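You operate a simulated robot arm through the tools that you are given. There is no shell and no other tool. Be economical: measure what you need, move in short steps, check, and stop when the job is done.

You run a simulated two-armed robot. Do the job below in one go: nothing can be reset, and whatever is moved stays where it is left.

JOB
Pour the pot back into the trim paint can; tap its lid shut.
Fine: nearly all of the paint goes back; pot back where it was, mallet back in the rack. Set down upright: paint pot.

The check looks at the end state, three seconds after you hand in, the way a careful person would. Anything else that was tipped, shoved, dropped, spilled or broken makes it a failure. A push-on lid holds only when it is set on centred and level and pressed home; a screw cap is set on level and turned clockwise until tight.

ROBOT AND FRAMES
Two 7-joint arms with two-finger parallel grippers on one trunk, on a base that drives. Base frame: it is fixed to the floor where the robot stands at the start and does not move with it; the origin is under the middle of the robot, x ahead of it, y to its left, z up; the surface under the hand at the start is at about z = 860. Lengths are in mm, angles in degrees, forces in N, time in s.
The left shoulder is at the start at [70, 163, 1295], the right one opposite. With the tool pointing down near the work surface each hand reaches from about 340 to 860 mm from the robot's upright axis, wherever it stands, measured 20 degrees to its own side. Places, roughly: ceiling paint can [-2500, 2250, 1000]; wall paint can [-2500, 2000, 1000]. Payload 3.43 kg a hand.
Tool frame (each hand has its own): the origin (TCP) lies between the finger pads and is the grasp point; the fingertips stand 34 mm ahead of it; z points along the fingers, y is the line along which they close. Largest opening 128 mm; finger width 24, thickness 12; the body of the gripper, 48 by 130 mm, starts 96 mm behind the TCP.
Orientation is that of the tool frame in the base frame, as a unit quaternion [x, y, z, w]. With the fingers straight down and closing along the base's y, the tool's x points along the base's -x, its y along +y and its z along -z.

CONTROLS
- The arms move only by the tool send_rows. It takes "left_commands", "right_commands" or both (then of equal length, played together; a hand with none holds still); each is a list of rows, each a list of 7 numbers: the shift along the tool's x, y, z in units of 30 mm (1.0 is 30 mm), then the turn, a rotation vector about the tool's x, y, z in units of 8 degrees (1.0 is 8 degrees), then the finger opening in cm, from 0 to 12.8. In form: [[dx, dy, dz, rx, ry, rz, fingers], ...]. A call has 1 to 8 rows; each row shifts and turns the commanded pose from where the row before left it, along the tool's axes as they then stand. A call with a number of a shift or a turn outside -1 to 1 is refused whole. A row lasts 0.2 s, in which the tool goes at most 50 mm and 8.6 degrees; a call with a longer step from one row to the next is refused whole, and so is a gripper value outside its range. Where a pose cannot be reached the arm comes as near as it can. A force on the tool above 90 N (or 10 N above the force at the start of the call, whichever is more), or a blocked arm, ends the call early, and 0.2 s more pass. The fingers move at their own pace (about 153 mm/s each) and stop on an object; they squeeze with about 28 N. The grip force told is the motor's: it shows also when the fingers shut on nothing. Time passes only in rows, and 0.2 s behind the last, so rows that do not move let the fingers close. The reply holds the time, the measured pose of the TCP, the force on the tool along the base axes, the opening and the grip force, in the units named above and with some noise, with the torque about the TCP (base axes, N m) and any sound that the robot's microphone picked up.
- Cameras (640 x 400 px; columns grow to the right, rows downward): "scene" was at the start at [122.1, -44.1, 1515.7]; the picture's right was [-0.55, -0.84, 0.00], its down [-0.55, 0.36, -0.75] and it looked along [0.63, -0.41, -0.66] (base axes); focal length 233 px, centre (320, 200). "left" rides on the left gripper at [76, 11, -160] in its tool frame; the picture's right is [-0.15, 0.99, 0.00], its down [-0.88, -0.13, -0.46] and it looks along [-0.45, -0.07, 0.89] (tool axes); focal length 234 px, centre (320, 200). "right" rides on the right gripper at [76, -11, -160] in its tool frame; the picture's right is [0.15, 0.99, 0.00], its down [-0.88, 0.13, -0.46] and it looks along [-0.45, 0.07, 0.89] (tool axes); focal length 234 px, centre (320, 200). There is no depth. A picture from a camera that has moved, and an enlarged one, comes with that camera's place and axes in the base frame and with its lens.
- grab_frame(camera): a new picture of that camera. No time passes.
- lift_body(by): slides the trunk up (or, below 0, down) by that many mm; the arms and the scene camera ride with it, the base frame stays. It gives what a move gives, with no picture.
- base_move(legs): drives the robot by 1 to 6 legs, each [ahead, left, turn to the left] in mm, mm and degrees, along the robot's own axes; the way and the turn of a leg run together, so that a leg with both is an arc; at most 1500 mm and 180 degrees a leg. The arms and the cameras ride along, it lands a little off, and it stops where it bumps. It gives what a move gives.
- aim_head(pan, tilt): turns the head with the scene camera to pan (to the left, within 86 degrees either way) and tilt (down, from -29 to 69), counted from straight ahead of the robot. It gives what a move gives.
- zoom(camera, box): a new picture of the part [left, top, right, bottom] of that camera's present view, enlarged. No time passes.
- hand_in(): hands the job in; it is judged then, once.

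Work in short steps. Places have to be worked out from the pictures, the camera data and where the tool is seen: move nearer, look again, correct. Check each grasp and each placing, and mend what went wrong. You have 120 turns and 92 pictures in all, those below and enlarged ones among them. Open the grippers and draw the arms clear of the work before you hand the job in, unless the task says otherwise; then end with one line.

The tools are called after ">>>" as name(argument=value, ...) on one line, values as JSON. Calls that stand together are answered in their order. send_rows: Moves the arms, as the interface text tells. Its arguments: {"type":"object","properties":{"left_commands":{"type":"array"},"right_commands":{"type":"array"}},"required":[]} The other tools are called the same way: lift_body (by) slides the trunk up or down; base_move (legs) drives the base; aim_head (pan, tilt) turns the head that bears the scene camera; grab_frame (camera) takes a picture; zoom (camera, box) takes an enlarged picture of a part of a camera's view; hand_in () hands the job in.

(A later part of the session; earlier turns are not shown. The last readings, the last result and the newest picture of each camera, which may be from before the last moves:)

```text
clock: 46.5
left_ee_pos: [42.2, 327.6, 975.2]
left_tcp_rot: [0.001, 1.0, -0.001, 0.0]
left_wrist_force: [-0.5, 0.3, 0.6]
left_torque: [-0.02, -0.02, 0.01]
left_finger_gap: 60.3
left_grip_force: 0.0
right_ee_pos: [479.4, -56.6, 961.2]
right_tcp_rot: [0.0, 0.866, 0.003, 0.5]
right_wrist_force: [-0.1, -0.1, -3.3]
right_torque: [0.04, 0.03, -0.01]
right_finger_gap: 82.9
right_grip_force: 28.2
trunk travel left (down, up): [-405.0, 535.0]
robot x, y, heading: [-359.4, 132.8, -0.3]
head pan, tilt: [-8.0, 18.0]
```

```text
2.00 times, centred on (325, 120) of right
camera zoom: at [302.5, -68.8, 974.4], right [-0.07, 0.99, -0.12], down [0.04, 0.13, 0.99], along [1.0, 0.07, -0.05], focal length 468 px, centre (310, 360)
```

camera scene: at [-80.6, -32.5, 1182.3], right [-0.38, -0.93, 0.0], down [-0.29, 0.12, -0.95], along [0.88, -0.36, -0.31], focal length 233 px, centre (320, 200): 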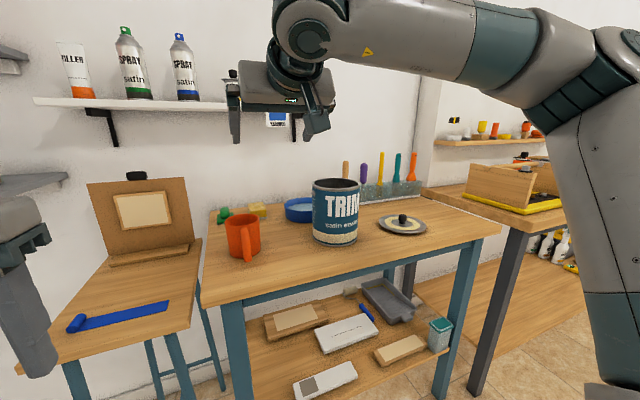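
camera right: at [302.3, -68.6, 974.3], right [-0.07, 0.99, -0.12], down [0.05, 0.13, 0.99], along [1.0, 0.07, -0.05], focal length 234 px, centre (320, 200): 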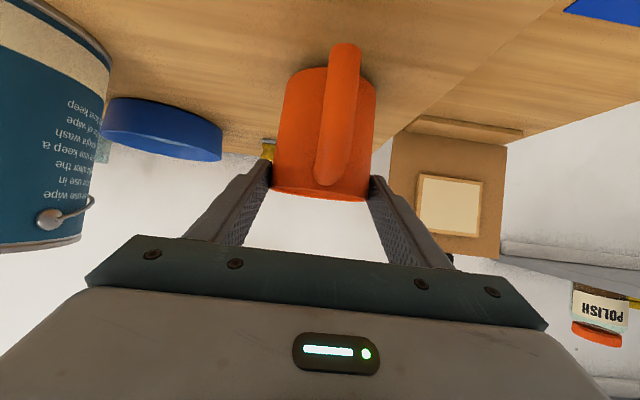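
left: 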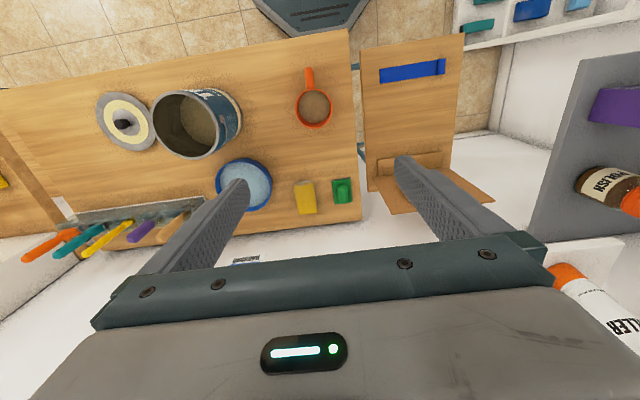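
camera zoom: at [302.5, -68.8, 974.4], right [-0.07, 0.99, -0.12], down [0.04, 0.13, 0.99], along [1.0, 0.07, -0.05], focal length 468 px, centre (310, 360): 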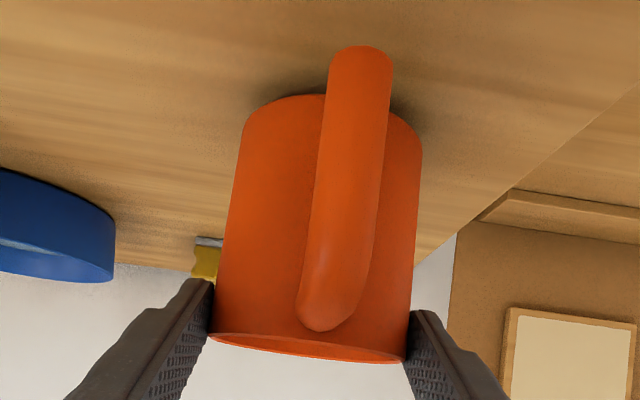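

>>> send_rows(right_commands=[[-0.15, 0, -0.085, 0, 0, 0, 6.5], [0, 0, 0, 0, 0, 0, 6.5]])

>>> zoom(camera="right", box=[220, 20, 430, 220])

>>> zoom(camera="scene", box=[270, 170, 370, 250])

```text
clock: 47.1
left_ee_pos: [42.3, 328.1, 975.5]
left_tcp_rot: [0.0, 1.0, 0.0, 0.001]
left_wrist_force: [-0.4, -1.1, 0.2]
left_torque: [-0.03, -0.02, 0.0]
left_finger_gap: 59.8
left_grip_force: 0.0
right_ee_pos: [479.4, -58.0, 966.1]
right_tcp_rot: [0.001, 0.866, 0.002, 0.501]
right_wrist_force: [0.4, -0.6, -2.7]
right_torque: [-0.01, 0.02, -0.02]
right_finger_gap: 83.1
right_grip_force: 27.6
trunk travel left (down, up): [-405.0, 535.0]
robot x, y, heading: [-359.3, 132.3, -0.4]
head pan, tilt: [-8.0, 18.0]
```

```text
2.00 times, centred on (325, 120) of right
camera zoom: at [302.7, -68.8, 979.6], right [-0.07, 0.99, -0.12], down [0.04, 0.13, 0.99], along [1.0, 0.07, -0.05], focal length 468 px, centre (310, 360)
```

zoom: 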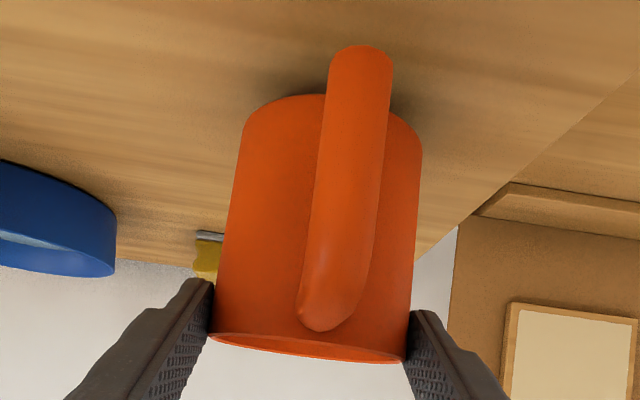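

```text
5.00 times, centred on (320, 210) of scene
camera zoom: at [-214.3, 123.7, 1182.1], right [-0.14, -0.99, 0.0], down [-0.31, 0.04, -0.95], along [0.94, -0.13, -0.31], focal length 1167 px, centre (320, 150)
```

zoom: 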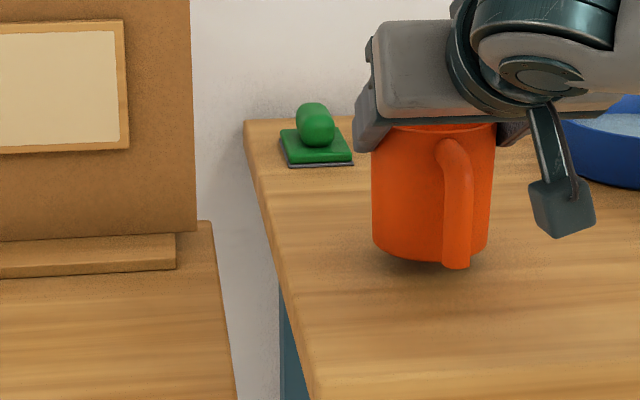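

The pot is now airborne but held just below its rim (slid in the grip, ~3 N). I want a lower grip so paint clears the finger: set it back down gently and regrip lower.

>>> send_rows(right_commands=[[0.07, 0, 0.04, 0, 0, 0, 6.5], [0.07, 0, 0.04, 0, 0, 0, 6.5], [0.07, 0, 0.04, 0, 0, 0, 6.5], [0.07, 0, 0.04, 0, 0, 0, 6.5]])

>>> zoom(camera="right", box=[220, 20, 430, 220])

```text
clock: 48.1
left_ee_pos: [41.5, 327.5, 974.6]
left_tcp_rot: [0.001, 1.0, 0.0, 0.0]
left_wrist_force: [-0.2, 0.0, -0.4]
left_torque: [-0.02, -0.02, 0.0]
left_finger_gap: 60.0
left_grip_force: 0.1
right_ee_pos: [481.1, -57.9, 956.8]
right_tcp_rot: [0.0, 0.865, 0.002, 0.501]
right_wrist_force: [-0.5, 1.0, -3.4]
right_torque: [0.02, 0.02, -0.01]
right_finger_gap: 83.0
right_grip_force: 28.1
trunk travel left (down, up): [-405.0, 535.0]
robot x, y, heading: [-358.2, 136.5, -0.4]
head pan, tilt: [-8.0, 18.0]
```

```text
2.00 times, centred on (325, 120) of right
camera zoom: at [302.8, -69.2, 970.1], right [-0.07, 0.99, -0.12], down [0.04, 0.13, 0.99], along [1.0, 0.07, -0.05], focal length 468 px, centre (310, 360)
```

zoom: 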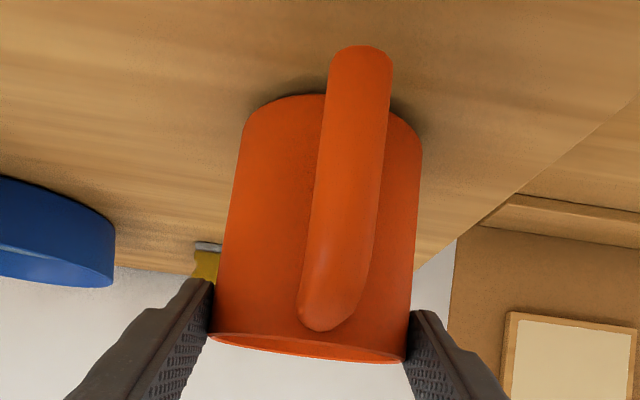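

>>> send_rows(right_commands=[[0.07, 0, 0.04, 0, 0, 0, 6.5], [0.07, 0, 0.04, 0, 0, 0, 6.5], [0.07, 0, 0.04, 0, 0, 0, 6.5]])

>>> zoom(camera="right", box=[220, 20, 430, 220])

>>> zoom(camera="scene", box=[270, 170, 370, 250])

```text
clock: 48.9
left_ee_pos: [41.5, 327.8, 974.3]
left_tcp_rot: [0.0, 1.0, 0.0, 0.0]
left_wrist_force: [-0.3, -0.2, 0.2]
left_torque: [0.01, 0.03, 0.0]
left_finger_gap: 60.0
left_grip_force: 0.1
right_ee_pos: [480.3, -57.3, 951.0]
right_tcp_rot: [0.0, 0.865, 0.002, 0.502]
right_wrist_force: [1.8, -0.4, 3.9]
right_torque: [-0.13, -0.1, 0.02]
right_finger_gap: 82.8
right_grip_force: 27.7
trunk travel left (down, up): [-405.0, 535.0]
robot x, y, heading: [-357.2, 136.3, -0.1]
head pan, tilt: [-8.0, 18.0]
```

```text
2.00 times, centred on (325, 120) of right
camera zoom: at [302.7, -69.2, 964.4], right [-0.07, 0.99, -0.12], down [0.04, 0.13, 0.99], along [1.0, 0.07, -0.05], focal length 468 px, centre (310, 360)
```

zoom: 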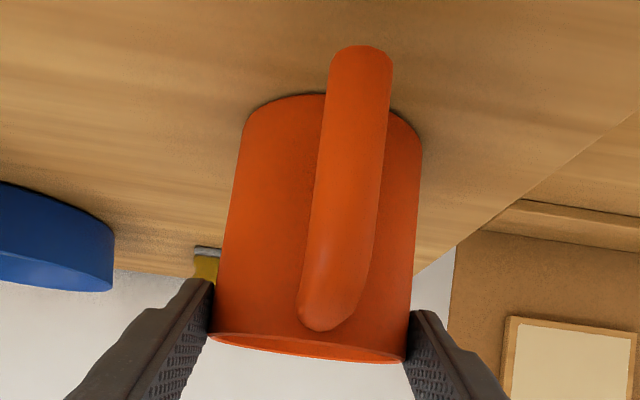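

```text
5.00 times, centred on (320, 210) of scene
camera zoom: at [-215.0, 123.9, 1182.4], right [-0.14, -0.99, 0.0], down [-0.31, 0.04, -0.95], along [0.94, -0.13, -0.31], focal length 1167 px, centre (320, 150)
```

zoom: 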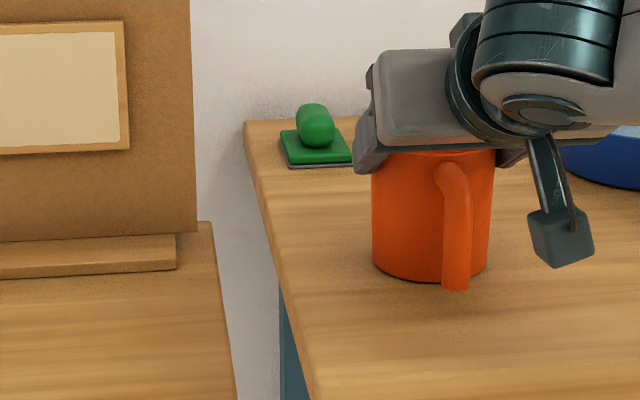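

Pot is back on the table. Open, lower the trunk 52 mm (straight down), regrip near z≈899 and look.

>>> send_rows(right_commands=[[0, 0, 0, 0, 0, 0, 9], [0, 0, 0, 0, 0, 0, 11], [0, 0, 0, 0, 0, 0, 12.8]])

>>> lift_body(by=-52)

>>> grab_frame(camera="right")

```text
clock: 49.7
left_ee_pos: [41.0, 328.5, 976.0]
left_tcp_rot: [0.0, 1.0, -0.001, 0.0]
left_wrist_force: [0.5, -1.2, 0.6]
left_torque: [-0.02, 0.0, 0.0]
left_finger_gap: 60.3
left_grip_force: 0.1
right_ee_pos: [479.5, -56.8, 949.2]
right_tcp_rot: [0.001, 0.865, 0.001, 0.501]
right_wrist_force: [0.0, 0.0, -0.4]
right_torque: [-0.03, 0.0, 0.01]
right_finger_gap: 127.8
right_grip_force: 0.1
trunk travel left (down, up): [-405.0, 535.0]
robot x, y, heading: [-361.0, 133.4, -0.2]
head pan, tilt: [-8.0, 18.0]
```

```text
clock: 50.6
left_ee_pos: [42.3, 328.0, 924.0]
left_tcp_rot: [0.0, 1.0, 0.0, 0.0]
left_wrist_force: [0.0, -0.4, 0.4]
left_torque: [0.03, 0.0, -0.04]
left_finger_gap: 59.9
left_grip_force: 0.1
right_ee_pos: [478.5, -57.2, 898.3]
right_tcp_rot: [0.001, 0.865, 0.001, 0.501]
right_wrist_force: [-0.2, -0.7, -0.4]
right_torque: [0.0, -0.02, 0.01]
right_finger_gap: 128.1
right_grip_force: 0.0
trunk travel left (down, up): [-353.0, 587.0]
robot x, y, heading: [-355.5, 133.6, -0.2]
head pan, tilt: [-8.0, 18.0]
```

```text
62 pictures are left
camera right: at [302.3, -69.2, 911.4], right [-0.07, 0.99, -0.12], down [0.04, 0.13, 0.99], along [1.0, 0.07, -0.05], focal length 234 px, centre (320, 200)
```

right: 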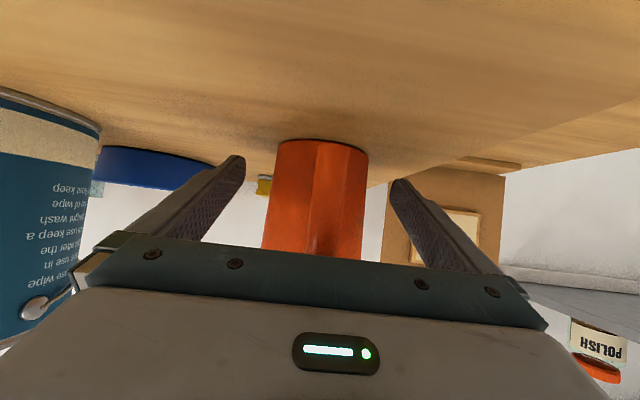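

Judging by its apparent size the pot centre is nearer x≈505, so the first grip was only on the fingertip edges. Nudge the base 15 mm ahead for a deeper grip.

>>> base_move(legs=[[15, 0, 0]])

>>> grab_frame(camera="right")

>>> zoom(camera="scene", box=[270, 170, 370, 250])

```text
clock: 51.4
left_ee_pos: [56.6, 328.0, 923.1]
left_tcp_rot: [0.001, 1.0, 0.0, -0.001]
left_wrist_force: [-1.2, -0.1, -1.1]
left_torque: [0.01, 0.03, -0.02]
left_finger_gap: 60.0
left_grip_force: 0.1
right_ee_pos: [495.0, -58.0, 896.6]
right_tcp_rot: [0.0, 0.866, 0.002, 0.5]
right_wrist_force: [0.8, 0.4, 0.4]
right_torque: [0.01, -0.06, 0.01]
right_finger_gap: 128.0
right_grip_force: 0.1
trunk travel left (down, up): [-353.0, 587.0]
robot x, y, heading: [-343.5, 135.5, -0.4]
head pan, tilt: [-8.0, 18.0]
```

```text
61 pictures are left
camera right: at [318.2, -69.2, 910.5], right [-0.07, 0.99, -0.12], down [0.04, 0.13, 0.99], along [1.0, 0.07, -0.05], focal length 234 px, centre (320, 200)
```

right: 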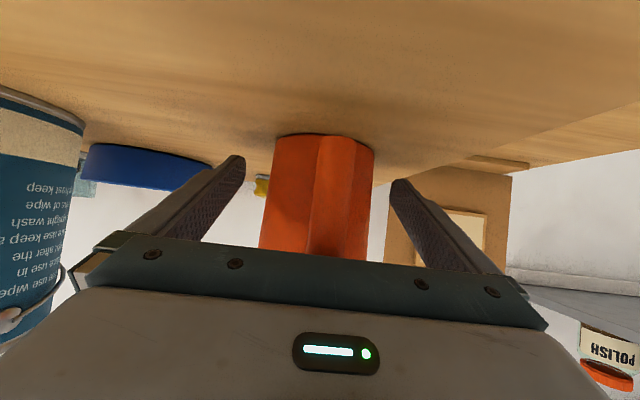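

```text
5.00 times, centred on (320, 210) of scene
camera zoom: at [-199.0, 123.8, 1130.1], right [-0.14, -0.99, 0.0], down [-0.31, 0.04, -0.95], along [0.94, -0.14, -0.31], focal length 1167 px, centre (320, 150)
```

zoom: 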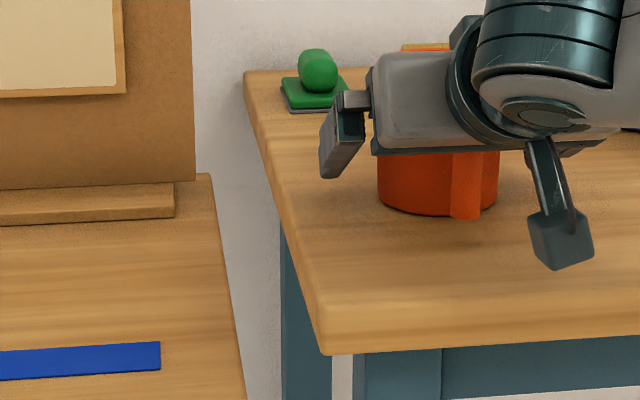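

Pot centre now ~10 mm ahead of the TCP, no contact forces. Close.

>>> send_rows(right_commands=[[0, 0, 0, 0, 0, 0, 9.5], [0, 0, 0, 0, 0, 0, 8.5], [0, 0, 0, 0, 0, 0, 6.5], [0, 0, 0, 0, 0, 0, 6.5], [0, 0, 0, 0, 0, 0, 6.5], [-0.14, 0, -0.08, 0, 0, 0, 6.5], [-0.14, 0, -0.08, 0, 0, 0, 6.5], [-0.14, 0, -0.08, 0, 0, 0, 6.5]])

>>> zoom(camera="right", box=[200, 80, 440, 280])

>>> zoom(camera="scene", box=[270, 170, 370, 250])

```text
clock: 53.2
left_ee_pos: [56.5, 329.4, 923.0]
left_tcp_rot: [0.0, 1.0, 0.0, 0.001]
left_wrist_force: [0.1, -0.3, -0.2]
left_torque: [0.01, 0.01, 0.03]
left_finger_gap: 59.5
left_grip_force: 0.1
right_ee_pos: [495.1, -58.8, 911.3]
right_tcp_rot: [0.001, 0.865, 0.001, 0.501]
right_wrist_force: [-0.3, -0.2, -3.2]
right_torque: [0.0, -0.02, -0.03]
right_finger_gap: 79.8
right_grip_force: 27.7
trunk travel left (down, up): [-353.0, 587.0]
robot x, y, heading: [-347.2, 133.0, -0.4]
head pan, tilt: [-8.0, 18.0]
```

```text
2.00 times, centred on (320, 180) of right
camera zoom: at [318.0, -69.4, 924.9], right [-0.07, 0.99, -0.12], down [0.04, 0.13, 0.99], along [1.0, 0.07, -0.05], focal length 468 px, centre (320, 240)
```

zoom: 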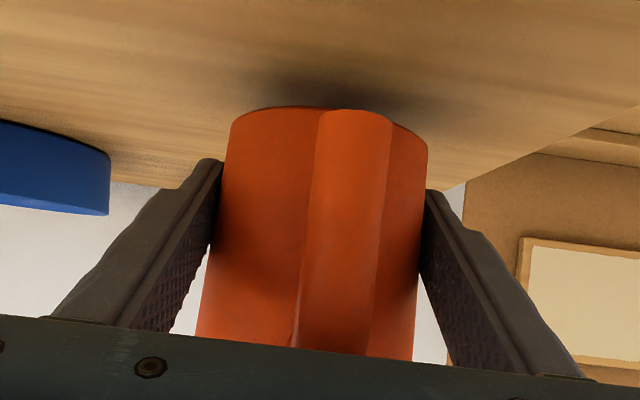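

```text
5.00 times, centred on (320, 210) of scene
camera zoom: at [-199.5, 123.7, 1130.1], right [-0.14, -0.99, 0.0], down [-0.31, 0.04, -0.95], along [0.94, -0.13, -0.31], focal length 1167 px, centre (320, 150)
```

zoom: 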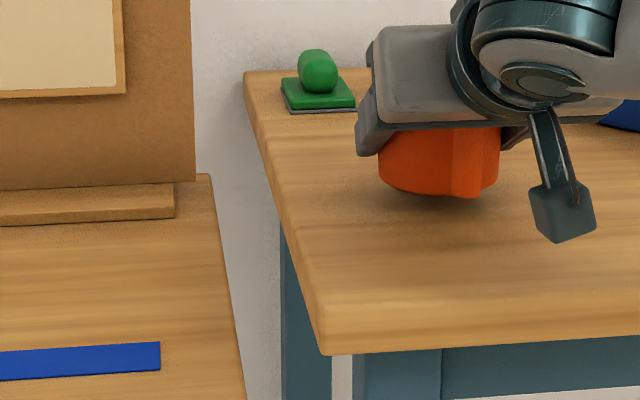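

Firmly held now. Raise slowly to pouring height.

>>> send_rows(right_commands=[[-0.5, 0, -0.29, 0, 0, 0, 6.5], [-0.72, 0, -0.417, 0, 0, 0, 6.5], [-0.72, 0, -0.417, 0, 0, 0, 6.5], [-0.72, 0, -0.417, 0, 0, 0, 6.5], [-0.72, 0, -0.417, 0, 0, 0, 6.5], [-0.72, 0, -0.417, 0, 0, 0, 6.5], [-0.72, 0, -0.417, 0, 0, 0, 6.5], [-0.72, 0, -0.417, 0, 0, 0, 6.5]])

```text
clock: 55.0
left_ee_pos: [56.2, 328.3, 922.4]
left_tcp_rot: [0.0, 1.0, 0.0, 0.0]
left_wrist_force: [0.4, 0.2, 0.0]
left_torque: [0.01, -0.02, 0.02]
left_finger_gap: 59.9
left_grip_force: 0.0
right_ee_pos: [491.9, -60.7, 965.0]
right_tcp_rot: [0.0, 0.866, 0.003, 0.5]
right_wrist_force: [-0.2, 0.0, -2.9]
right_torque: [-0.04, -0.03, -0.03]
right_finger_gap: 79.8
right_grip_force: 28.4
right hand out of reach, approached as far as the arm can: row 2, 3, 4, 5, 6, 7, 8
trunk travel left (down, up): [-353.0, 587.0]
robot x, y, heading: [-345.9, 133.3, -0.1]
head pan, tilt: [-8.0, 18.0]
```

Arm stops at z 965; use the trunk for the rest, then drive right and ahead.

>>> lift_body(by=195)

>>> base_move(legs=[[0, -134, 0]])

>>> send_rows(right_commands=[[0.3, -0.5, -0.52, 0, 0, 0, 6.5], [0.3, -0.5, -0.52, 0, 0, 0, 6.5], [0.3, -0.5, -0.52, 0, 0, 0, 6.5], [0.3, -0.5, -0.52, 0, 0, 0, 6.5], [0.3, -0.5, -0.52, 0, 0, 0, 6.5], [0.3, -0.5, -0.52, 0, 0, 0, 6.5]])

```text
clock: 57.1
left_ee_pos: [57.6, 327.4, 1118.9]
left_tcp_rot: [-0.001, 1.0, 0.0, 0.0]
left_wrist_force: [-0.1, -0.4, 0.4]
left_torque: [-0.01, 0.03, 0.01]
left_finger_gap: 60.1
left_grip_force: 0.0
right_ee_pos: [493.5, -59.9, 1159.6]
right_tcp_rot: [0.001, 0.866, 0.002, 0.5]
right_wrist_force: [0.6, 0.2, -3.0]
right_torque: [0.0, -0.06, 0.0]
right_finger_gap: 79.9
right_grip_force: 28.3
trunk travel left (down, up): [-548.0, 392.0]
robot x, y, heading: [-341.9, 135.0, -0.2]
head pan, tilt: [-8.0, 18.0]
```

```text
clock: 58.4
left_ee_pos: [56.6, 195.5, 1118.2]
left_tcp_rot: [0.0, 1.0, 0.0, 0.0]
left_wrist_force: [0.9, 0.5, 0.6]
left_torque: [0.02, -0.03, 0.04]
left_finger_gap: 59.9
left_grip_force: 0.2
right_ee_pos: [492.2, -191.2, 1159.7]
right_tcp_rot: [-0.002, 0.865, 0.004, 0.501]
right_wrist_force: [-0.8, -0.6, -2.2]
right_torque: [-0.01, -0.04, -0.01]
right_finger_gap: 80.0
right_grip_force: 27.5
trunk travel left (down, up): [-548.0, 392.0]
robot x, y, heading: [-343.4, 2.5, 0.2]
head pan, tilt: [-8.0, 18.0]
```

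```text
clock: 59.8
left_ee_pos: [55.1, 194.8, 1119.0]
left_tcp_rot: [0.0, 1.0, 0.0, -0.001]
left_wrist_force: [0.2, 0.0, -0.1]
left_torque: [0.02, -0.04, 0.01]
left_finger_gap: 60.1
left_grip_force: 0.0
right_ee_pos: [382.1, -282.6, 1159.6]
right_tcp_rot: [-0.001, 0.865, 0.003, 0.501]
right_wrist_force: [0.4, -0.2, -3.3]
right_torque: [0.03, -0.06, 0.0]
right_finger_gap: 79.9
right_grip_force: 26.9
trunk travel left (down, up): [-548.0, 392.0]
robot x, y, heading: [-342.0, 2.0, -0.2]
head pan, tilt: [-8.0, 18.0]
```

Now raise the arm 140 and lower the trunk 143 to reach the tested geometry, then drive 90 mm ahead over the can.

>>> send_rows(right_commands=[[-0.7, 0, -0.404, 0, 0, 0, 6.5], [-0.7, 0, -0.404, 0, 0, 0, 6.5], [-0.7, 0, -0.404, 0, 0, 0, 6.5], [-0.7, 0, -0.404, 0, 0, 0, 6.5], [-0.7, 0, -0.404, 0, 0, 0, 6.5], [-0.7, 0, -0.404, 0, 0, 0, 6.5]])

>>> lift_body(by=-143)

>>> base_move(legs=[[91, 0, 0]])

>>> aim_head(pan=-20, tilt=16)

>>> grab_frame(camera="scene")

```text
clock: 61.2
left_ee_pos: [56.6, 194.8, 1118.4]
left_tcp_rot: [-0.001, 1.0, 0.0, 0.0]
left_wrist_force: [0.2, 0.8, -0.2]
left_torque: [-0.03, -0.02, 0.0]
left_finger_gap: 60.1
left_grip_force: 0.1
right_ee_pos: [383.5, -282.5, 1303.6]
right_tcp_rot: [-0.002, 0.866, 0.004, 0.5]
right_wrist_force: [0.1, 0.8, -2.9]
right_torque: [-0.01, -0.03, 0.01]
right_finger_gap: 80.0
right_grip_force: 28.6
trunk travel left (down, up): [-548.0, 392.0]
robot x, y, heading: [-346.6, 1.4, -0.1]
head pan, tilt: [-8.0, 18.0]
```

```text
clock: 62.9
left_ee_pos: [56.1, 194.5, 974.9]
left_tcp_rot: [-0.001, 1.0, -0.001, 0.001]
left_wrist_force: [-0.2, -0.1, -0.3]
left_torque: [-0.02, -0.01, 0.0]
left_finger_gap: 59.8
left_grip_force: 0.0
right_ee_pos: [383.2, -284.0, 1162.3]
right_tcp_rot: [-0.001, 0.865, 0.003, 0.502]
right_wrist_force: [0.0, -0.5, -2.5]
right_torque: [0.0, -0.04, 0.0]
right_finger_gap: 79.9
right_grip_force: 27.9
trunk travel left (down, up): [-405.0, 535.0]
robot x, y, heading: [-343.2, 3.0, 0.0]
head pan, tilt: [-8.0, 18.0]
```

```text
clock: 64.0
left_ee_pos: [148.0, 193.4, 975.4]
left_tcp_rot: [-0.001, 1.0, 0.0, -0.001]
left_wrist_force: [0.6, -0.1, -0.3]
left_torque: [0.0, 0.04, 0.02]
left_finger_gap: 60.0
left_grip_force: 0.0
right_ee_pos: [475.2, -283.2, 1160.8]
right_tcp_rot: [-0.001, 0.866, 0.003, 0.5]
right_wrist_force: [0.0, 0.3, -3.5]
right_torque: [-0.03, -0.07, 0.04]
right_finger_gap: 79.8
right_grip_force: 27.6
trunk travel left (down, up): [-405.0, 535.0]
robot x, y, heading: [-253.7, 0.7, 0.2]
head pan, tilt: [-8.0, 18.0]
```

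```text
clock: 64.8
left_ee_pos: [147.6, 194.2, 976.1]
left_tcp_rot: [-0.002, 1.0, 0.0, 0.0]
left_wrist_force: [-0.4, 0.5, 0.5]
left_torque: [-0.01, -0.01, -0.05]
left_finger_gap: 60.2
left_grip_force: 0.1
right_ee_pos: [475.4, -283.5, 1160.6]
right_tcp_rot: [0.0, 0.866, 0.002, 0.5]
right_wrist_force: [-0.7, -0.4, -2.3]
right_torque: [-0.02, 0.0, 0.03]
right_finger_gap: 80.0
right_grip_force: 27.9
trunk travel left (down, up): [-405.0, 535.0]
robot x, y, heading: [-248.3, -2.5, -0.0]
head pan, tilt: [-20.0, 16.0]
```

```text
57 pictures are left
camera scene: at [-113.3, -28.9, 1185.4], right [-0.34, -0.94, 0.0], down [-0.26, 0.09, -0.96], along [0.9, -0.33, -0.28], focal length 233 px, centre (320, 200)
```

scene: 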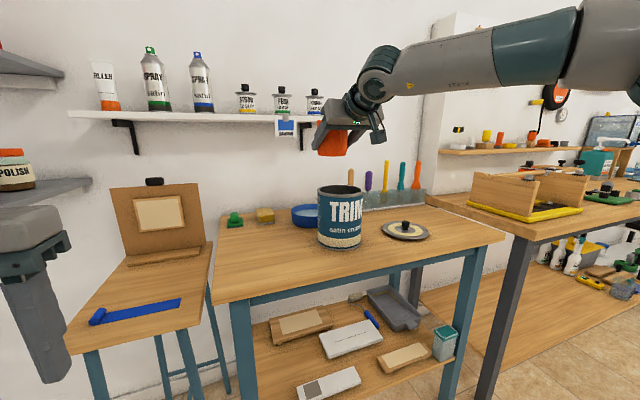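

Pot is over the can's left half. Shift to y≈-256, z≈1135, and begin tilting slowly toward -y.

>>> send_rows(right_commands=[[0.36, 0.46, 0.21, 0, 0, 0, 6.5], [0.36, 0.46, 0.21, 0, 0, 0, 6.5], [0, 0, 0, -0.25, 0, 0.433, 6.5], [0, 0, 0, -0.25, 0, 0.433, 6.5], [0, 0, 0, -0.25, 0, 0.433, 6.5], [0, 0, 0, -0.25, 0, 0.433, 6.5], [0, 0, 0, -0.25, 0, 0.433, 6.5], [0, 0, 0, -0.25, 0, 0.433, 6.5]])

>>> zoom(camera="scene", box=[260, 90, 420, 250])

```text
clock: 66.6
left_ee_pos: [147.7, 194.9, 975.8]
left_tcp_rot: [-0.001, 1.0, -0.001, 0.0]
left_wrist_force: [-0.7, -0.2, 0.4]
left_torque: [-0.01, -0.01, -0.03]
left_finger_gap: 60.0
left_grip_force: 0.1
right_ee_pos: [474.6, -256.3, 1135.5]
right_tcp_rot: [0.103, 0.846, 0.184, 0.489]
right_wrist_force: [0.3, 0.0, -2.4]
right_torque: [0.02, -0.04, 0.0]
right_finger_gap: 79.8
right_grip_force: 27.8
trunk travel left (down, up): [-405.0, 535.0]
robot x, y, heading: [-254.9, 0.4, -0.3]
head pan, tilt: [-20.0, 16.0]
```

```text
2.50 times, centred on (340, 170) of scene
camera zoom: at [-113.0, -29.1, 1185.4], right [-0.34, -0.94, 0.0], down [-0.26, 0.09, -0.96], along [0.9, -0.33, -0.28], focal length 583 px, centre (270, 275)
```

zoom: 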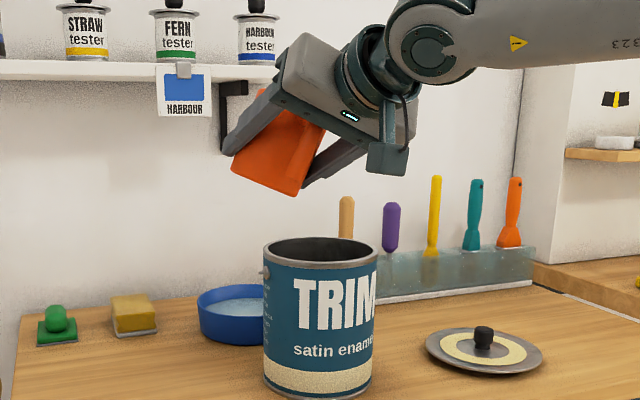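

Looks right. Continue tilting slowly to ~57°.

>>> send_rows(right_commands=[[0, 0, 0, -0.25, 0, 0.433, 6.5], [0, 0, 0, -0.25, 0, 0.433, 6.5], [0, 0, 0, -0.25, 0, 0.433, 6.5], [0, 0, 0, -0.25, 0, 0.433, 6.5], [0, 0, 0, -0.25, 0, 0.433, 6.5], [0, 0, 0, -0.25, 0, 0.433, 6.5], [0, 0, 0, -0.25, 0, 0.433, 6.5], [0, 0, 0, -0.25, 0, 0.433, 6.5]])

>>> zoom(camera="scene", box=[260, 90, 420, 250])

```text
clock: 68.4
left_ee_pos: [147.2, 194.0, 975.8]
left_tcp_rot: [0.0, 1.0, 0.0, 0.0]
left_wrist_force: [-0.9, 0.4, 0.1]
left_torque: [0.02, -0.05, 0.0]
left_finger_gap: 60.1
left_grip_force: 0.1
right_ee_pos: [475.3, -256.2, 1136.4]
right_tcp_rot: [0.234, 0.764, 0.41, 0.441]
right_wrist_force: [-0.9, 0.5, -3.2]
right_torque: [0.04, -0.06, 0.02]
right_finger_gap: 79.9
right_grip_force: 27.9
trunk travel left (down, up): [-405.0, 535.0]
robot x, y, heading: [-253.5, -0.6, -0.1]
head pan, tilt: [-20.0, 16.0]
```

```text
2.50 times, centred on (340, 170) of scene
camera zoom: at [-113.0, -29.1, 1185.4], right [-0.34, -0.94, 0.0], down [-0.26, 0.09, -0.96], along [0.9, -0.33, -0.28], focal length 583 px, centre (270, 275)
```

zoom: 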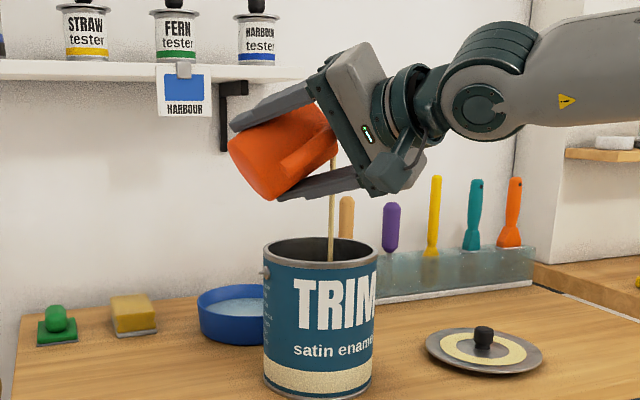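

The stream falls into the can. Continue to ~90° slowly.

>>> send_rows(right_commands=[[0, 0, 0, 0, 0, 0, 6.5], [0, 0, 0, -0.25, 0, 0.433, 6.5], [0, 0, 0, -0.25, 0, 0.433, 6.5], [0, 0, 0, -0.25, 0, 0.433, 6.5], [0, 0, 0, -0.25, 0, 0.433, 6.5], [0, 0, 0, 0, 0, 0, 6.5], [0, 0, 0, -0.25, 0, 0.433, 6.5], [0, 0, 0, -0.25, 0, 0.433, 6.5]])

>>> zoom(camera="scene", box=[260, 90, 420, 250])

```text
clock: 70.2
left_ee_pos: [147.6, 194.4, 973.8]
left_tcp_rot: [-0.001, 1.0, 0.001, 0.0]
left_wrist_force: [1.0, -1.3, 0.8]
left_torque: [0.02, 0.01, 0.0]
left_finger_gap: 59.8
left_grip_force: 0.1
right_ee_pos: [475.9, -257.0, 1135.8]
right_tcp_rot: [0.321, 0.662, 0.559, 0.382]
right_wrist_force: [-0.4, 0.0, -2.9]
right_torque: [0.03, -0.02, 0.02]
right_finger_gap: 79.9
right_grip_force: 28.3
trunk travel left (down, up): [-405.0, 535.0]
robot x, y, heading: [-253.8, 2.6, -0.1]
head pan, tilt: [-20.0, 16.0]
```

```text
2.50 times, centred on (340, 170) of scene
camera zoom: at [-113.0, -29.0, 1185.4], right [-0.34, -0.94, 0.0], down [-0.26, 0.09, -0.96], along [0.9, -0.33, -0.28], focal length 583 px, centre (270, 275)
```

zoom: 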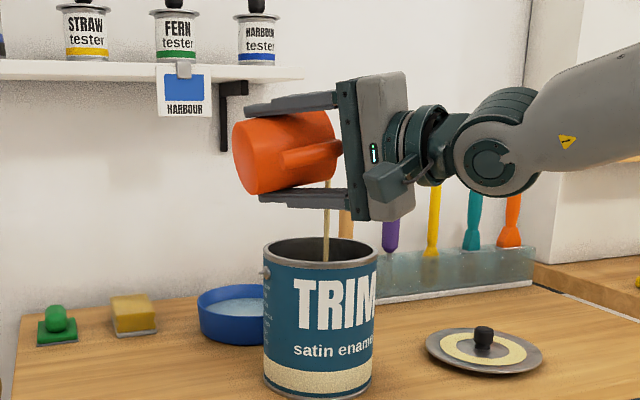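

>>> send_rows(right_commands=[[0, 0, 0, 0, 0, 0, 6.5], [0, 0, 0, -0.25, 0, 0.433, 6.5], [0, 0, 0, -0.25, 0, 0.433, 6.5], [0, 0, 0, -0.25, 0, 0.433, 6.5], [0, 0, 0, 0, 0, 0, 6.5], [0, 0, 0, -0.25, 0, 0.433, 6.5], [0, 0, 0, -0.25, 0, 0.433, 6.5], [0, 0, 0, -0.25, 0, 0.433, 6.5]])

>>> zoom(camera="scene", box=[260, 90, 420, 250])

```text
clock: 72.0
left_ee_pos: [148.1, 194.8, 975.8]
left_tcp_rot: [-0.001, 1.0, 0.0, 0.0]
left_wrist_force: [0.4, -0.2, 0.0]
left_torque: [-0.01, 0.02, 0.02]
left_finger_gap: 60.3
left_grip_force: 0.1
right_ee_pos: [476.6, -256.8, 1136.4]
right_tcp_rot: [0.393, 0.532, 0.684, 0.307]
right_wrist_force: [-0.6, -0.2, -1.6]
right_torque: [0.02, -0.01, 0.01]
right_finger_gap: 79.9
right_grip_force: 28.1
trunk travel left (down, up): [-405.0, 535.0]
robot x, y, heading: [-254.1, 6.9, 0.1]
head pan, tilt: [-20.0, 16.0]
```

```text
2.50 times, centred on (340, 170) of scene
camera zoom: at [-112.8, -29.2, 1185.4], right [-0.34, -0.94, 0.0], down [-0.26, 0.09, -0.96], along [0.9, -0.33, -0.28], focal length 583 px, centre (270, 275)
```

zoom: 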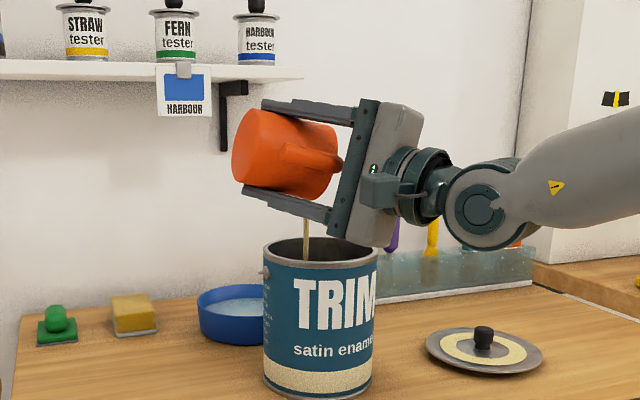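

>>> send_rows(right_commands=[[-0.17, 0.22, -0.1, 0, 0, 0, 6.5], [-0.17, 0.22, -0.1, 0, 0, 0, 6.5], [0, 0, 0, -0.25, 0, 0.433, 6.5], [0, 0, 0, -0.25, 0, 0.433, 6.5], [0, 0, 0, -0.25, 0, 0.433, 6.5], [0, 0, 0, -0.25, 0, 0.433, 6.5], [0, 0, 0, -0.25, 0, 0.433, 6.5], [0, 0, 0, -0.25, 0, 0.433, 6.5]])

>>> zoom(camera="scene", box=[260, 90, 420, 250])

```text
clock: 73.8
left_ee_pos: [148.8, 194.2, 976.2]
left_tcp_rot: [-0.001, 1.0, -0.001, 0.0]
left_wrist_force: [-1.0, -0.5, 0.4]
left_torque: [0.01, 0.03, -0.02]
left_finger_gap: 60.1
left_grip_force: 0.1
right_ee_pos: [474.8, -270.7, 1147.4]
right_tcp_rot: [0.447, 0.379, 0.781, 0.217]
right_wrist_force: [0.7, 1.0, -0.3]
right_torque: [0.01, 0.04, 0.02]
right_finger_gap: 79.7
right_grip_force: 28.0
trunk travel left (down, up): [-405.0, 535.0]
robot x, y, heading: [-250.5, 1.5, -0.2]
head pan, tilt: [-20.0, 16.0]
```

```text
2.50 times, centred on (340, 170) of scene
camera zoom: at [-113.1, -28.9, 1185.4], right [-0.34, -0.94, 0.0], down [-0.26, 0.09, -0.96], along [0.9, -0.33, -0.28], focal length 583 px, centre (270, 275)
```

zoom: 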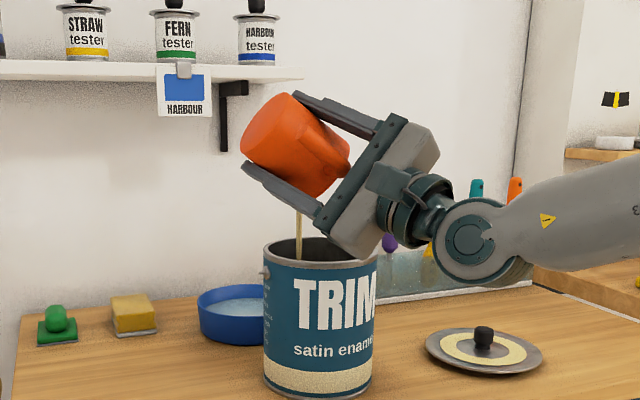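

>>> send_rows(right_commands=[[0, 0, 0, -0.25, 0, 0.433, 6.5], [0, 0, 0, -0.25, 0, 0.433, 6.5], [0, 0, 0, 0, 0, 0, 6.5], [0, 0, 0, 0, 0, 0, 6.5], [0, 0, 0, 0, 0, 0, 6.5], [0, 0, 0, 0, 0, 0, 6.5], [0, 0, 0, 0, 0, 0, 6.5], [0, 0, 0, 0, 0, 0, 6.5]])

>>> zoom(camera="scene", box=[260, 90, 420, 250])

```text
clock: 75.6
left_ee_pos: [147.7, 194.7, 975.2]
left_tcp_rot: [-0.001, 1.0, 0.0, 0.0]
left_wrist_force: [-0.1, -0.4, 0.3]
left_torque: [0.03, 0.0, 0.01]
left_finger_gap: 60.2
left_grip_force: 0.0
right_ee_pos: [474.5, -270.6, 1146.6]
right_tcp_rot: [0.462, 0.324, 0.804, 0.185]
right_wrist_force: [0.0, 0.0, -0.7]
right_torque: [-0.01, 0.0, 0.0]
right_finger_gap: 79.7
right_grip_force: 28.1
trunk travel left (down, up): [-405.0, 535.0]
robot x, y, heading: [-253.5, 0.7, -0.2]
head pan, tilt: [-20.0, 16.0]
```

```text
2.50 times, centred on (340, 170) of scene
camera zoom: at [-113.2, -28.9, 1185.4], right [-0.34, -0.94, 0.0], down [-0.26, 0.09, -0.96], along [0.9, -0.33, -0.28], focal length 583 px, centre (270, 275)
```

zoom: 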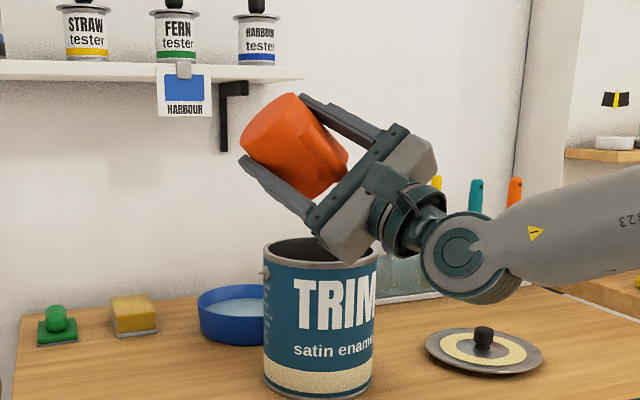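

The stream has stopped. Wait a bit more for drips, then roll back upright over the can.

>>> send_rows(right_commands=[[0, 0, 0, 0, 0, 0, 6.5], [0, 0, 0, 0, 0, 0, 6.5], [0, 0, 0, 0, 0, 0, 6.5], [0, 0, 0, 0, 0, 0, 6.5], [0, 0, 0, 0, 0, 0, 6.5], [0, 0, 0, 0, 0, 0, 6.5], [0, 0, 0, 0, 0, 0, 6.5], [0, 0, 0, 0, 0, 0, 6.5]])

>>> send_rows(right_commands=[[0, 0, 0, 0.5, 0, -0.866, 6.5], [0, 0, 0, 0.5, 0, -0.866, 6.5], [0, 0, 0, 0.5, 0, -0.866, 6.5], [0, 0, 0, 0.5, 0, -0.866, 6.5], [0, 0, 0, 0.5, 0, -0.866, 6.5], [0, 0, 0, 0.5, 0, -0.866, 6.5], [0, 0, 0, 0.5, 0, -0.866, 6.5], [0, 0, 0, 0.5, 0, -0.866, 6.5]])

>>> send_rows(right_commands=[[0, 0, 0, 0.5, 0, -0.866, 6.5], [0, 0, 0, 0.5, 0, -0.866, 6.5], [0, 0, 0, 0.5, 0, -0.866, 6.5], [0, 0, 0, 0.5, 0, -0.866, 6.5], [0, 0, 0, 0.5, 0, -0.866, 6.5], [0, 0, 0, 0.5, 0, -0.866, 6.5], [0, 0, 0, 0.5, 0, -0.866, 6.5], [0, 0, 0, 0.5, 0, -0.866, 6.5]])

>>> zoom(camera="scene", box=[260, 90, 420, 250])

```text
clock: 77.4
left_ee_pos: [147.5, 194.7, 976.2]
left_tcp_rot: [-0.002, 1.0, 0.0, 0.001]
left_wrist_force: [0.4, -0.4, 0.4]
left_torque: [-0.01, -0.01, 0.02]
left_finger_gap: 60.0
left_grip_force: 0.1
right_ee_pos: [475.5, -270.4, 1146.9]
right_tcp_rot: [0.462, 0.325, 0.804, 0.185]
right_wrist_force: [0.9, -0.8, -1.1]
right_torque: [0.02, 0.0, -0.01]
right_finger_gap: 79.7
right_grip_force: 28.1
trunk travel left (down, up): [-405.0, 535.0]
robot x, y, heading: [-254.8, 0.7, -0.1]
head pan, tilt: [-20.0, 16.0]
```

```text
clock: 79.2
left_ee_pos: [146.9, 193.9, 976.7]
left_tcp_rot: [0.0, 1.0, 0.0, 0.0]
left_wrist_force: [0.8, -0.7, -0.6]
left_torque: [0.01, -0.03, -0.02]
left_finger_gap: 59.9
left_grip_force: 0.0
right_ee_pos: [475.4, -271.7, 1145.8]
right_tcp_rot: [0.292, 0.701, 0.51, 0.405]
right_wrist_force: [0.5, 0.2, 0.3]
right_torque: [0.04, -0.02, 0.02]
right_finger_gap: 80.0
right_grip_force: 28.0
trunk travel left (down, up): [-405.0, 535.0]
robot x, y, heading: [-249.2, -3.4, -0.2]
head pan, tilt: [-20.0, 16.0]
```

```text
clock: 81.0
left_ee_pos: [146.6, 195.2, 975.8]
left_tcp_rot: [-0.001, 1.0, 0.001, 0.0]
left_wrist_force: [0.9, 0.2, 0.0]
left_torque: [-0.03, 0.03, 0.0]
left_finger_gap: 59.8
left_grip_force: 0.1
right_ee_pos: [475.2, -270.7, 1145.5]
right_tcp_rot: [0.033, 0.863, 0.061, 0.5]
right_wrist_force: [-0.3, -0.1, -1.2]
right_torque: [-0.04, -0.02, -0.02]
right_finger_gap: 79.9
right_grip_force: 28.3
trunk travel left (down, up): [-405.0, 535.0]
robot x, y, heading: [-252.4, 1.5, -0.1]
head pan, tilt: [-20.0, 16.0]
```

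```text
2.50 times, centred on (340, 170) of scene
camera zoom: at [-112.8, -28.9, 1185.4], right [-0.34, -0.94, 0.0], down [-0.26, 0.09, -0.96], along [0.9, -0.33, -0.28], focal length 583 px, centre (270, 275)
```

zoom: 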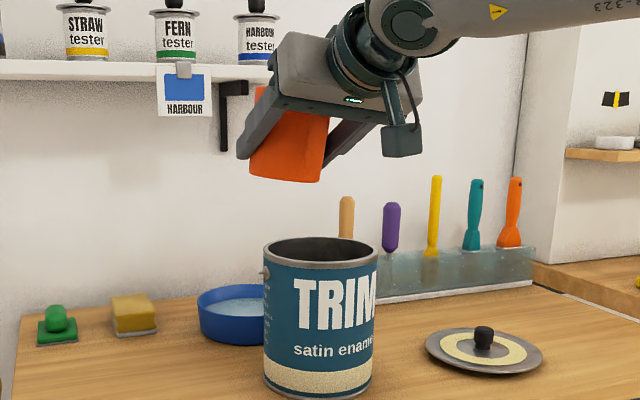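

Finish the roll, then retrace: base back, trunk up / arm down.

>>> send_rows(right_commands=[[0, 0, 0, 0.5, 0, -0.866, 6.5]])

>>> base_move(legs=[[-91, 0, 0]])

>>> lift_body(by=143)

>>> send_rows(right_commands=[[0.7, 0, 0.404, 0, 0, 0, 6.5], [0.7, 0, 0.404, 0, 0, 0, 6.5], [0.7, 0, 0.404, 0, 0, 0, 6.5], [0.7, 0, 0.404, 0, 0, 0, 6.5], [0.7, 0, 0.404, 0, 0, 0, 6.5]])

>>> send_rows(right_commands=[[-0.3, 0.5, 0.52, 0, 0, 0, 6.5], [-0.3, 0.5, 0.52, 0, 0, 0, 6.5], [-0.3, 0.5, 0.52, 0, 0, 0, 6.5], [-0.3, 0.5, 0.52, 0, 0, 0, 6.5], [-0.3, 0.5, 0.52, 0, 0, 0, 6.5], [-0.3, 0.5, 0.52, 0, 0, 0, 6.5]])

>>> base_move(legs=[[0, 130, 0]])

```text
clock: 81.4
left_ee_pos: [148.0, 195.5, 977.0]
left_tcp_rot: [-0.001, 1.0, -0.001, 0.0]
left_wrist_force: [-0.2, -0.2, 0.9]
left_torque: [-0.03, 0.01, 0.03]
left_finger_gap: 59.8
left_grip_force: 0.0
right_ee_pos: [476.2, -270.4, 1147.2]
right_tcp_rot: [-0.002, 0.865, 0.001, 0.501]
right_wrist_force: [0.8, 0.2, -0.3]
right_torque: [-0.03, -0.01, 0.03]
right_finger_gap: 79.8
right_grip_force: 27.8
trunk travel left (down, up): [-405.0, 535.0]
robot x, y, heading: [-256.0, 0.1, -0.2]
head pan, tilt: [-20.0, 16.0]
```

```text
clock: 82.5
left_ee_pos: [56.2, 194.8, 975.2]
left_tcp_rot: [0.0, 1.0, 0.0, 0.0]
left_wrist_force: [-0.5, -0.5, 0.1]
left_torque: [-0.02, -0.04, 0.03]
left_finger_gap: 60.0
left_grip_force: 0.0
right_ee_pos: [382.4, -270.8, 1145.9]
right_tcp_rot: [-0.001, 0.865, 0.001, 0.502]
right_wrist_force: [-0.9, -1.1, -0.2]
right_torque: [0.0, -0.01, 0.02]
right_finger_gap: 79.9
right_grip_force: 28.1
trunk travel left (down, up): [-405.0, 535.0]
robot x, y, heading: [-345.5, -2.2, 0.1]
head pan, tilt: [-20.0, 16.0]
```

```text
clock: 84.2
left_ee_pos: [56.2, 194.3, 1119.5]
left_tcp_rot: [-0.001, 1.0, -0.001, -0.001]
left_wrist_force: [-0.1, 0.2, -0.5]
left_torque: [-0.02, -0.02, 0.0]
left_finger_gap: 60.4
left_grip_force: 0.1
right_ee_pos: [385.1, -269.8, 1288.7]
right_tcp_rot: [-0.002, 0.865, 0.002, 0.501]
right_wrist_force: [-0.1, 0.7, -1.5]
right_torque: [0.0, -0.01, -0.02]
right_finger_gap: 80.0
right_grip_force: 27.8
trunk travel left (down, up): [-548.0, 392.0]
robot x, y, heading: [-345.8, 7.6, -0.0]
head pan, tilt: [-20.0, 16.0]
```

```text
clock: 85.4
left_ee_pos: [57.3, 195.9, 1118.2]
left_tcp_rot: [-0.001, 1.0, 0.0, 0.0]
left_wrist_force: [0.1, 0.1, 0.0]
left_torque: [-0.03, 0.0, 0.0]
left_finger_gap: 60.0
left_grip_force: 0.0
right_ee_pos: [383.6, -269.7, 1167.8]
right_tcp_rot: [-0.002, 0.865, 0.002, 0.502]
right_wrist_force: [0.4, -0.4, -1.2]
right_torque: [0.03, 0.0, 0.03]
right_finger_gap: 79.9
right_grip_force: 28.0
trunk travel left (down, up): [-548.0, 392.0]
robot x, y, heading: [-342.7, -0.6, -0.2]
head pan, tilt: [-20.0, 16.0]
```

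```text
clock: 86.8
left_ee_pos: [56.7, 194.4, 1118.9]
left_tcp_rot: [0.0, 1.0, 0.0, -0.001]
left_wrist_force: [-0.2, 0.2, -0.7]
left_torque: [0.0, -0.01, 0.0]
left_finger_gap: 60.1
left_grip_force: 0.0
right_ee_pos: [484.0, -189.3, 1168.7]
right_tcp_rot: [0.0, 0.865, 0.0, 0.501]
right_wrist_force: [1.0, -0.6, -1.1]
right_torque: [0.02, -0.05, 0.02]
right_finger_gap: 79.8
right_grip_force: 27.5
right hand out of reach, approached as far as the arm can: row 6
trunk travel left (down, up): [-548.0, 392.0]
robot x, y, heading: [-346.5, 2.8, -0.1]
head pan, tilt: [-20.0, 16.0]
```

```text
clock: 88.1
left_ee_pos: [55.3, 326.3, 1120.0]
left_tcp_rot: [-0.001, 1.0, 0.0, 0.0]
left_wrist_force: [-0.2, -0.4, 0.7]
left_torque: [-0.03, 0.05, -0.03]
left_finger_gap: 59.8
left_grip_force: 0.0
right_ee_pos: [483.7, -57.6, 1169.0]
right_tcp_rot: [-0.002, 0.865, 0.002, 0.502]
right_wrist_force: [-0.6, 0.4, -1.3]
right_torque: [-0.05, -0.01, -0.02]
right_finger_gap: 80.0
right_grip_force: 28.3
trunk travel left (down, up): [-548.0, 392.0]
robot x, y, heading: [-342.5, 130.3, -0.0]
head pan, tilt: [-20.0, 16.0]
```

y matches already; go 11 mm ahead and lower the trunk to just above the table.

>>> base_move(legs=[[11, 0, 0]])

>>> lift_body(by=-262)

>>> send_rows(right_commands=[[0, 0, 0, 0, 0, 0, 6.5]])

```text
clock: 88.8
left_ee_pos: [65.9, 326.1, 1118.8]
left_tcp_rot: [-0.001, 1.0, -0.001, 0.001]
left_wrist_force: [-0.5, 0.2, 0.0]
left_torque: [0.0, -0.02, 0.01]
left_finger_gap: 59.8
left_grip_force: 0.0
right_ee_pos: [492.8, -56.3, 1169.5]
right_tcp_rot: [-0.002, 0.865, 0.003, 0.502]
right_wrist_force: [0.3, 0.2, -1.5]
right_torque: [0.01, 0.0, 0.02]
right_finger_gap: 79.9
right_grip_force: 28.2
trunk travel left (down, up): [-548.0, 392.0]
robot x, y, heading: [-335.8, 133.2, -0.1]
head pan, tilt: [-20.0, 16.0]
```

```text
clock: 91.5
left_ee_pos: [66.1, 327.5, 857.1]
left_tcp_rot: [-0.001, 1.0, 0.0, -0.001]
left_wrist_force: [0.4, -0.4, 0.3]
left_torque: [0.02, 0.02, 0.02]
left_finger_gap: 60.3
left_grip_force: 0.1
right_ee_pos: [493.2, -56.0, 906.7]
right_tcp_rot: [-0.001, 0.865, 0.001, 0.502]
right_wrist_force: [0.4, 0.4, -0.6]
right_torque: [-0.02, 0.0, 0.03]
right_finger_gap: 79.8
right_grip_force: 28.6
trunk travel left (down, up): [-286.0, 654.0]
robot x, y, heading: [-334.0, 130.5, -0.2]
head pan, tilt: [-20.0, 16.0]
```

```text
clock: 91.9
left_ee_pos: [67.2, 325.9, 856.8]
left_tcp_rot: [-0.001, 1.0, -0.001, 0.0]
left_wrist_force: [0.7, 0.2, 0.4]
left_torque: [0.0, 0.0, 0.02]
left_finger_gap: 60.0
left_grip_force: 0.1
right_ee_pos: [494.4, -56.0, 906.6]
right_tcp_rot: [-0.001, 0.865, 0.002, 0.502]
right_wrist_force: [0.0, 1.1, -0.3]
right_torque: [0.0, -0.03, 0.01]
right_finger_gap: 80.1
right_grip_force: 28.4
trunk travel left (down, up): [-286.0, 654.0]
robot x, y, heading: [-333.0, 133.7, 0.4]
head pan, tilt: [-20.0, 16.0]
```

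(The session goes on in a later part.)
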